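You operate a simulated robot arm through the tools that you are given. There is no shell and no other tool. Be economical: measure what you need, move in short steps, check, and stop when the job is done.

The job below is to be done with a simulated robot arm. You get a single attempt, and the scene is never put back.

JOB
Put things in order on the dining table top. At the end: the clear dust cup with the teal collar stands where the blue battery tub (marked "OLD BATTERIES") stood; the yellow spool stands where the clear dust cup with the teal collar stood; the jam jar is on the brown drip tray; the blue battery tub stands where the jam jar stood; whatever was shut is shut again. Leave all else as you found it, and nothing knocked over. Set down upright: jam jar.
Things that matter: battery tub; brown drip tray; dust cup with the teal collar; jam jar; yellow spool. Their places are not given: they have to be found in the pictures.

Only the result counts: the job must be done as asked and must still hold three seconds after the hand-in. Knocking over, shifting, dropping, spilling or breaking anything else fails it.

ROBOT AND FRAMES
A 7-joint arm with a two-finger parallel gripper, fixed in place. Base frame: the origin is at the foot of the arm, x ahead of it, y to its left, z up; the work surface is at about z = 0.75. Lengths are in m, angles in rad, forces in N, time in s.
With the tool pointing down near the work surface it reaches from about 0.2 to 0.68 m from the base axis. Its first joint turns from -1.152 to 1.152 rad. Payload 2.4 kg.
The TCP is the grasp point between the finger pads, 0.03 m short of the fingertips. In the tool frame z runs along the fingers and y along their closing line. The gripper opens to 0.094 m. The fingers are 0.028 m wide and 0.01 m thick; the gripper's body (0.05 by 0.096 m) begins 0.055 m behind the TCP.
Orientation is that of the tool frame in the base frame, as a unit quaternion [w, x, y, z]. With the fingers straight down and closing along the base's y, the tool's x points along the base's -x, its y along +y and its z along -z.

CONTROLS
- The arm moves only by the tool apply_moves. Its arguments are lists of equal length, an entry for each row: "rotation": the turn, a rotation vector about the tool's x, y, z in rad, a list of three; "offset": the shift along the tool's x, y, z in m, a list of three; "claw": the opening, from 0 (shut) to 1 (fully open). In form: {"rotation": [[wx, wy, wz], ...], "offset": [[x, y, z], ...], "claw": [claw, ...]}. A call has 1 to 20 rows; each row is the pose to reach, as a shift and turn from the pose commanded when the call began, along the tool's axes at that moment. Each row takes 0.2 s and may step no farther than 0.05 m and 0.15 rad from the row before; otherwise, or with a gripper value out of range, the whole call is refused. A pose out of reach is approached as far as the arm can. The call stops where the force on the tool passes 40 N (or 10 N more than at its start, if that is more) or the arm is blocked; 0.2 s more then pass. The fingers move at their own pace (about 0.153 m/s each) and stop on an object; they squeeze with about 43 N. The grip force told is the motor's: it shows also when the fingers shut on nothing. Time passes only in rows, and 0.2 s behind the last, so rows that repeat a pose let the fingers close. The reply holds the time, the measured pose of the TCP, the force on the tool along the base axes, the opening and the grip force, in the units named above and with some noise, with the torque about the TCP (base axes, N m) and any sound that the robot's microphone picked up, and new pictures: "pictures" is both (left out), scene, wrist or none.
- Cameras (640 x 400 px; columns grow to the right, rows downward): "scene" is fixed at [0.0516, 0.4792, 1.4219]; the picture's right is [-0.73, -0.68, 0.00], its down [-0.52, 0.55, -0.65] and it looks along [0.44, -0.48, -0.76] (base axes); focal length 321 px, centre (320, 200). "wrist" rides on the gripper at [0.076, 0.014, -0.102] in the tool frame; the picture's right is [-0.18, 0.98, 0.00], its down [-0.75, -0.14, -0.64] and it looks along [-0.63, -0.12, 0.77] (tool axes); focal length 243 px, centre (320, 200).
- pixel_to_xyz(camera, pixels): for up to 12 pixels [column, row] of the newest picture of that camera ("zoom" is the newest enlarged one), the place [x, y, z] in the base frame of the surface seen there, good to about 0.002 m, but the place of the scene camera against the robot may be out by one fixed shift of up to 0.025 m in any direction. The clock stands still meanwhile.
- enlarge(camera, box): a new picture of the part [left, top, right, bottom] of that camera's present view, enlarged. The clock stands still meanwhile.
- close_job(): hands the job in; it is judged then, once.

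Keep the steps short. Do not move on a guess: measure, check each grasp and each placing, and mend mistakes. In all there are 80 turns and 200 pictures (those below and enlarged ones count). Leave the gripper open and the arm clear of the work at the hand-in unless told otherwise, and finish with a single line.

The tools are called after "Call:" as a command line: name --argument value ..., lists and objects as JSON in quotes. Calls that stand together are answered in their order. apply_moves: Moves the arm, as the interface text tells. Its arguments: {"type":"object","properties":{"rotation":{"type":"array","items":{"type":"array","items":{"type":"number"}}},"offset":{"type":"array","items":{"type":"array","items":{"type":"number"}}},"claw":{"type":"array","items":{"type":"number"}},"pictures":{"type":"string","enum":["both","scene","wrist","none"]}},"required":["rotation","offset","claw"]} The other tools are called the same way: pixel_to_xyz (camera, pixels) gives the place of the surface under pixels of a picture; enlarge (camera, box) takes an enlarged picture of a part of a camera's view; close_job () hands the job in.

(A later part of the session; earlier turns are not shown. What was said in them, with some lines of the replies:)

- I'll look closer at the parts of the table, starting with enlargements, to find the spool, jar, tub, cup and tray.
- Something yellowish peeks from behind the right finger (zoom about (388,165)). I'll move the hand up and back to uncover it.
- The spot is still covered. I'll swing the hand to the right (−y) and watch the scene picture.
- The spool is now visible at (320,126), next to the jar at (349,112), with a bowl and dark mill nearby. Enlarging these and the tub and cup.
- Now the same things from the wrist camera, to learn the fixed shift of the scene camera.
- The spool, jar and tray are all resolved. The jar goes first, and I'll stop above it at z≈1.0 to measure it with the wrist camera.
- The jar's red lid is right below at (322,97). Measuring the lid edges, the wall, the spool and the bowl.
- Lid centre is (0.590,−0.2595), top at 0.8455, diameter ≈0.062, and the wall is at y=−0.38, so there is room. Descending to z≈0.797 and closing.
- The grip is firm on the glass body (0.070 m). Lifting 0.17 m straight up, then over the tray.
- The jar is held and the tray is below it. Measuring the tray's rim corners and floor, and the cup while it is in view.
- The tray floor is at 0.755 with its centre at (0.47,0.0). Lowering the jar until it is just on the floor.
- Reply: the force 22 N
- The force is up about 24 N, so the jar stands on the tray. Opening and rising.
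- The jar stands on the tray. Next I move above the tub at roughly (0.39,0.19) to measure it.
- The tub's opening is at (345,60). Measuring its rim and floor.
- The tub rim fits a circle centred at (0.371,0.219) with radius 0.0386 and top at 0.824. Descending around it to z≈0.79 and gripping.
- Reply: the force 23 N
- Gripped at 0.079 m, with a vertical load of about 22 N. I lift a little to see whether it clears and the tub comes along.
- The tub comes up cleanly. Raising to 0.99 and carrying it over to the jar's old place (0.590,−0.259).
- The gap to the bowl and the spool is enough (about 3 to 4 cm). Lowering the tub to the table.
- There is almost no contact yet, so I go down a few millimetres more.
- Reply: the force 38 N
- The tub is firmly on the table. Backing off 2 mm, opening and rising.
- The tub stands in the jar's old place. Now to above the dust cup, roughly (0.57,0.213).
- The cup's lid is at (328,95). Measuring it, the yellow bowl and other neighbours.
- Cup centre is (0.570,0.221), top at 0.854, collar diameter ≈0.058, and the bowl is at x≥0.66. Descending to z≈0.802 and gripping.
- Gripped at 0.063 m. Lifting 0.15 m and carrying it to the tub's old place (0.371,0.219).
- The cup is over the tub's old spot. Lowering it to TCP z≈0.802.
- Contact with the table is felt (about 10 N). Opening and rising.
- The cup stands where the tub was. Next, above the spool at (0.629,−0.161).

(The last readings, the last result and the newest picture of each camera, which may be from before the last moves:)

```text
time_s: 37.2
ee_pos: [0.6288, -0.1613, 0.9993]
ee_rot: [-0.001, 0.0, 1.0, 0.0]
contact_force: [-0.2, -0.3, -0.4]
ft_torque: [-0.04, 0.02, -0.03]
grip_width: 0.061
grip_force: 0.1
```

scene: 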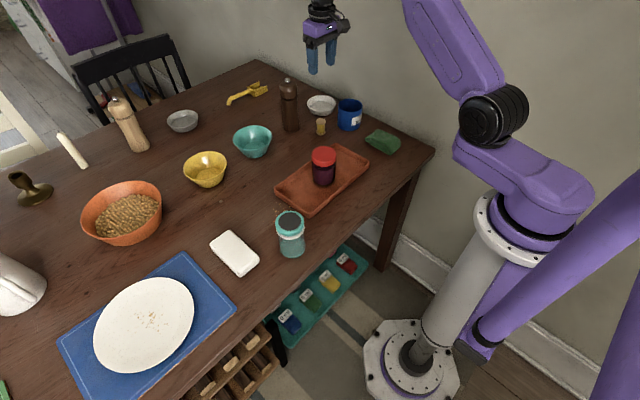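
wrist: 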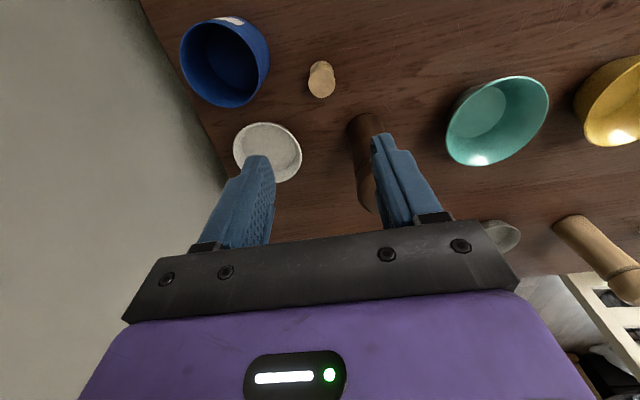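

The spool is at (321,80). Measuring it, the mill and the tub rim.

Call:
enlarge --camera "wrist" --box '[220, 30, 420, 155]'

Call:
pixel_to_xyz --camera "wrist" --pixels '[[321, 80], [312, 83], [333, 80], [322, 70], [322, 95], [362, 140], [366, 160], [367, 185], [348, 130], [235, 150], [267, 60], [227, 107]]'

```text
3.20 times, centred on (320, 92) of wrist
```

zoom: 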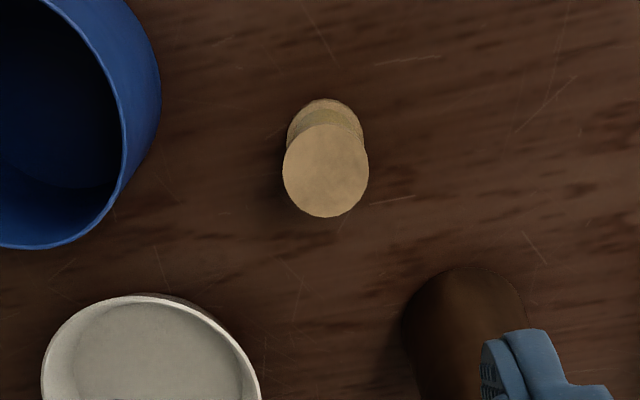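

```text
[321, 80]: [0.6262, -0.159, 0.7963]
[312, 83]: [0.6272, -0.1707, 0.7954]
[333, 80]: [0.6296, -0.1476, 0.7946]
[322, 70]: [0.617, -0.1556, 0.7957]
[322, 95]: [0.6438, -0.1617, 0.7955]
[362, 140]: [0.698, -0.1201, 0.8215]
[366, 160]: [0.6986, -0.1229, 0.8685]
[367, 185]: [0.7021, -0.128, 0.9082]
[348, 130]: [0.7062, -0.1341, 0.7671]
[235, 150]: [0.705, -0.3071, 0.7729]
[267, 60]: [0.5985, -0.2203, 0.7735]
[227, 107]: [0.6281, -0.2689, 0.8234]
```

Spool centre is (0.630,−0.160), top at 0.796, and the mill's near face is at x≈0.698, which is clear. Descending to z≈0.784 (tips 5 mm above the table) and gripping.

Call:
apply_moves --rotation '[[0, 0, 0], [0, 0, 0], [0, 0, 0], [0, 0, 0], [0, 0, 0], [0, 0, 0], [0, 0, 0], [0, 0, 0], [0, 0, 0], [0, 0, 0]]' --offset '[[-0.0012, 0.001, 0.045], [-0.0012, 0.001, 0.09], [-0.0012, 0.001, 0.13], [-0.0012, 0.001, 0.165], [-0.0012, 0.001, 0.195], [-0.0012, 0.001, 0.215], [-0.0012, 0.001, 0.215], [-0.0012, 0.001, 0.215], [-0.0012, 0.001, 0.215], [-0.0012, 0.001, 0.215]]' --claw '[0.65, 0.65, 0.65, 0.65, 0.65, 0.65, 0.45, 0.3, 0, 0]'

```text
time_s: 39.4
ee_pos: [0.6301, -0.1599, 0.7873]
ee_rot: [0.0, 0.0, 1.0, 0.0]
contact_force: [0.1, -0.4, 1.4]
ft_torque: [0.01, 0.0, 0.03]
grip_width: 0.0293
grip_force: 42.3
```

scene: 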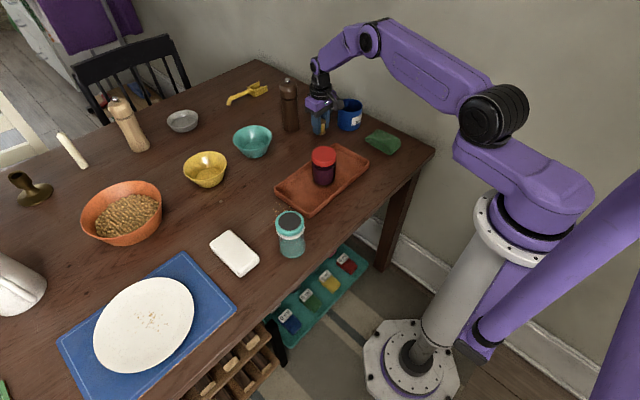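
wrist: 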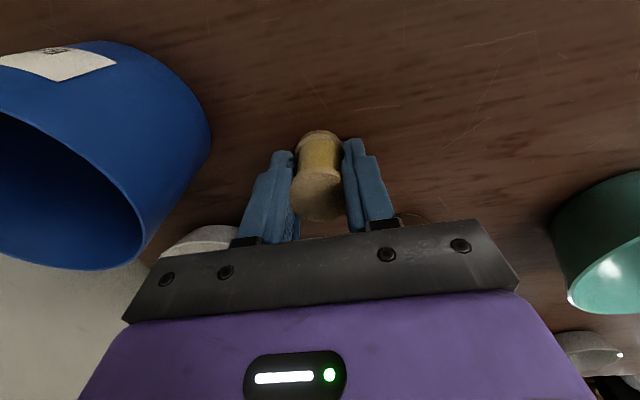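

The spool is held (0.029 m). Lifting 0.2 m and carrying it to the cup's old place (0.570,0.221).

Call:
apply_moves --rotation '[[0, 0, 0], [0, 0, 0], [0, 0, 0], [0, 0, 0], [0, 0, 0], [0, 0, 0], [0, 0, 0], [0, 0, 0], [0, 0, 0], [0, 0, 0], [0, 0, 0], [0, 0, 0], [0, 0, 0], [0, 0, 0]]' --offset '[[0, 0, -0.03], [0, 0, -0.07], [0, 0, -0.11], [0, 0, -0.15], [0, 0, -0.19], [0.012, 0.04, -0.19], [0.024, 0.085, -0.19], [0.036, 0.13, -0.19], [0.045, 0.175, -0.19], [0.055, 0.22, -0.19], [0.06, 0.265, -0.19], [0.06, 0.31, -0.19], [0.06, 0.35, -0.19], [0.06, 0.381, -0.19]]' --claw '[0, 0, 0, 0, 0, 0, 0, 0, 0, 0, 0, 0, 0, 0]'

```text
time_s: 42.4
ee_pos: [0.5701, 0.2205, 0.9774]
ee_rot: [-0.001, 0.001, 1.0, 0.0]
contact_force: [0.0, 0.0, 0.4]
ft_torque: [0.0, -0.05, 0.0]
grip_width: 0.0288
grip_force: 43.2
```

scene: 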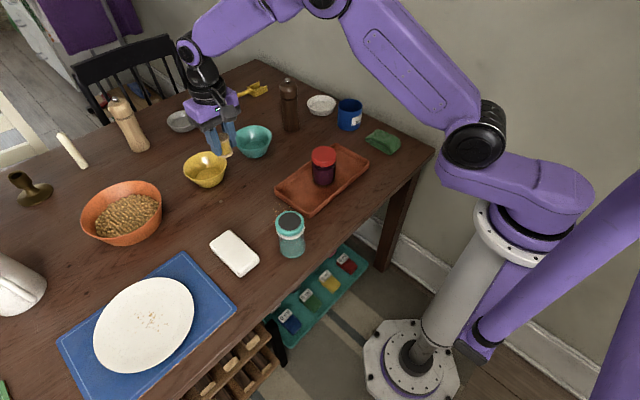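
wrist: 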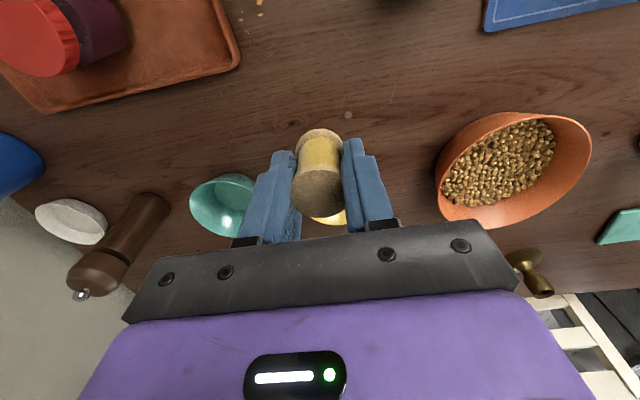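

The spool is upright over the spot and the bowl is about 9 cm beyond. Lowering it.

Call:
apply_moves --rotation '[[0, 0, 0], [0, 0, 0], [0, 0, 0], [0, 0, 0], [0, 0, 0], [0, 0, 0]]' --offset '[[0, 0, 0.045], [0, 0, 0.09], [0, 0, 0.13], [0, 0, 0.165], [0, 0, 0.183], [0, 0, 0.19]]' --claw '[0, 0, 0, 0, 0, 0]'

```text
time_s: 43.8
ee_pos: [0.5704, 0.2212, 0.7892]
ee_rot: [0.0, 0.001, 1.0, 0.0]
contact_force: [-11.3, -5.8, 35.0]
ft_torque: [-0.17, 0.43, -0.15]
grip_width: 0.0283
grip_force: 43.3
```

scene: 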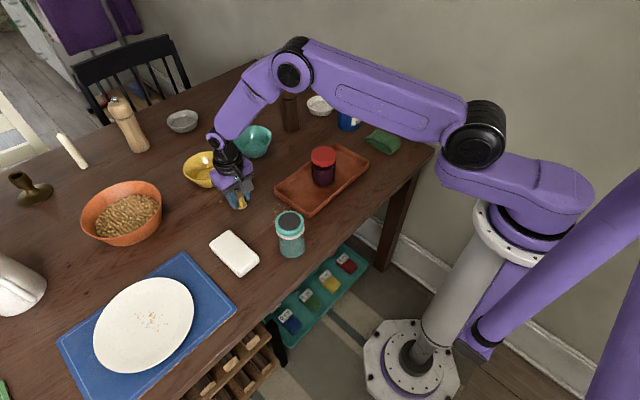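
wrist: 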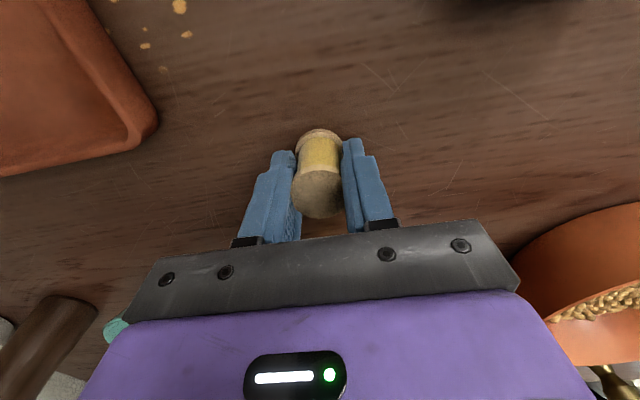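

Firm contact. Easing up 1.5 mm, opening gradually, then rising straight up.

Call:
apply_moves --rotation '[[0, 0, 0], [0, 0, 0], [0, 0, 0], [0, 0, 0], [0, 0, 0], [0, 0, 0], [0, 0, 0], [0, 0, 0], [0, 0, 0], [0, 0, 0]]' --offset '[[0, 0, -0.0015], [0, 0, -0.0015], [0, 0, -0.0015], [0, 0, -0.0015], [0, 0, -0.03], [0, 0, -0.06], [0, 0, -0.1], [0, 0, -0.14], [0, 0, -0.18], [0, 0, -0.21]]' --claw '[0, 0.4, 0.65, 0.65, 0.65, 0.65, 0.8, 1, 1, 1]'

```text
time_s: 46.0
ee_pos: [0.5702, 0.2215, 0.9972]
ee_rot: [0.001, 0.0, 1.0, 0.0]
contact_force: [-0.3, -0.1, 0.8]
ft_torque: [0.01, 0.01, 0.0]
grip_width: 0.0941
grip_force: 0.1
```

scene: 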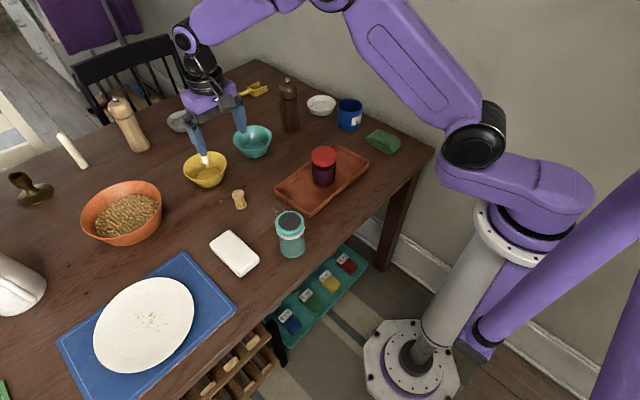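
wrist: 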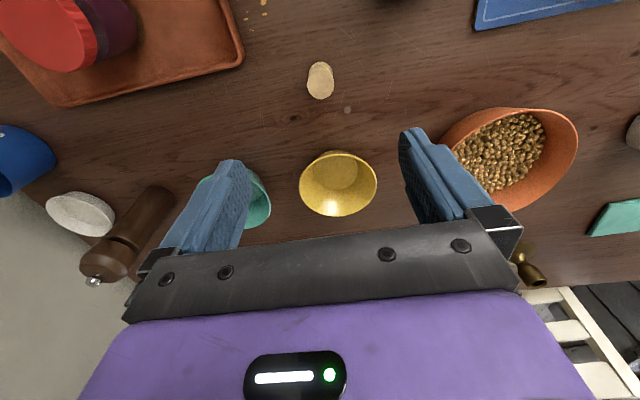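

The spool stands upright. I raise and retract the arm, then check everything in an enlarged view.

Call:
apply_moves --rotation '[[0, 0, 0], [0, 0, 0], [0, 0, 0], [0, 0, 0], [0, 0, 0], [0, 0, 0], [0, 0, 0]]' --offset '[[0, 0, -0.04], [0.04, -0.02, -0.06], [0.08, -0.04, -0.06], [0.12, -0.07, -0.07], [0.16, -0.1, -0.07], [0.2, -0.12, -0.07], [0.23, -0.14, -0.07]]' --claw '[1, 1, 1, 1, 1, 1, 1]'

Call:
enlarge --camera "scene" --box '[200, 70, 440, 270]'

```text
refused: row 4 steps farther than a row can; nothing moved
```

```text
2.00 times, centred on (320, 170) of scene
```

zoom: 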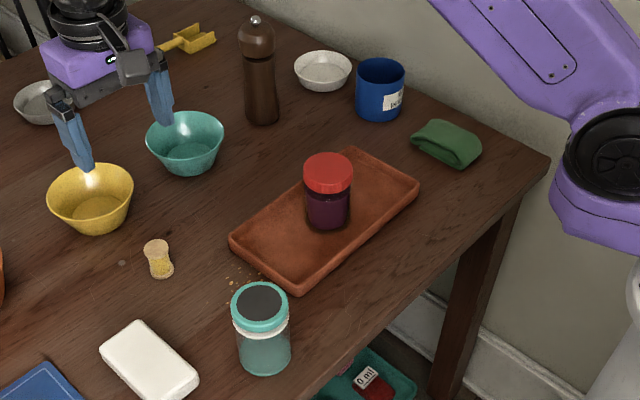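

Row 4 was slightly too long, so nothing moved. The enlarged view shows all the objects upright. Retrying the retreat with shorter rows.

Call:
apply_moves --rotation '[[0, 0, 0], [0, 0, 0], [0, 0, 0], [0, 0, 0], [0, 0, 0], [0, 0, 0]]' --offset '[[0, 0, -0.04], [0.03, -0.015, -0.07], [0.07, -0.035, -0.08], [0.11, -0.055, -0.08], [0.15, -0.075, -0.08], [0.18, -0.09, -0.08]]' --claw '[1, 1, 1, 1, 1, 1]'

```text
time_s: 47.4
ee_pos: [0.3904, 0.1301, 1.0752]
ee_rot: [0.0, 0.0, 1.0, 0.0]
contact_force: [-0.5, -0.1, 0.3]
ft_torque: [0.02, 0.01, 0.0]
grip_width: 0.0943
grip_force: 0.1
```

scene: 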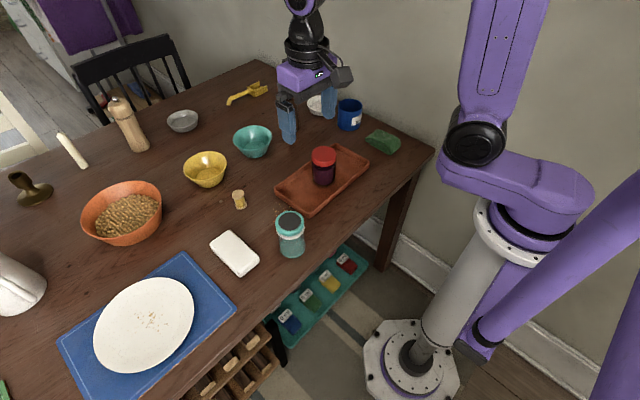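
wrist: 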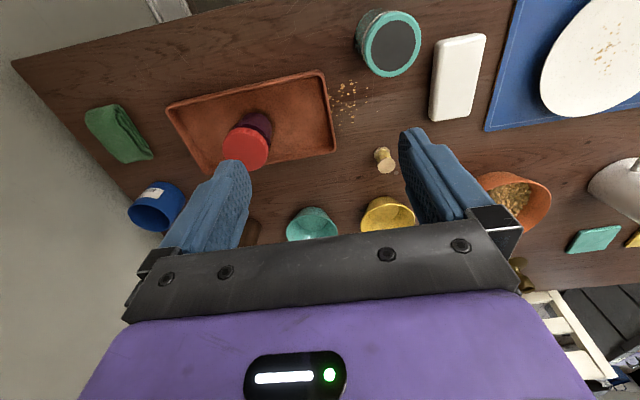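

Everything stands as asked, the gripper is open and the arm is clear. Handing in.

Call:
close_job

```text
The job is handed in.
```

The job is handed in: the jam jar stands upright on the brown drip tray, and the battery tub, dust cup and yellow spool stand in their new places, with nothing knocked over and nothing opened.
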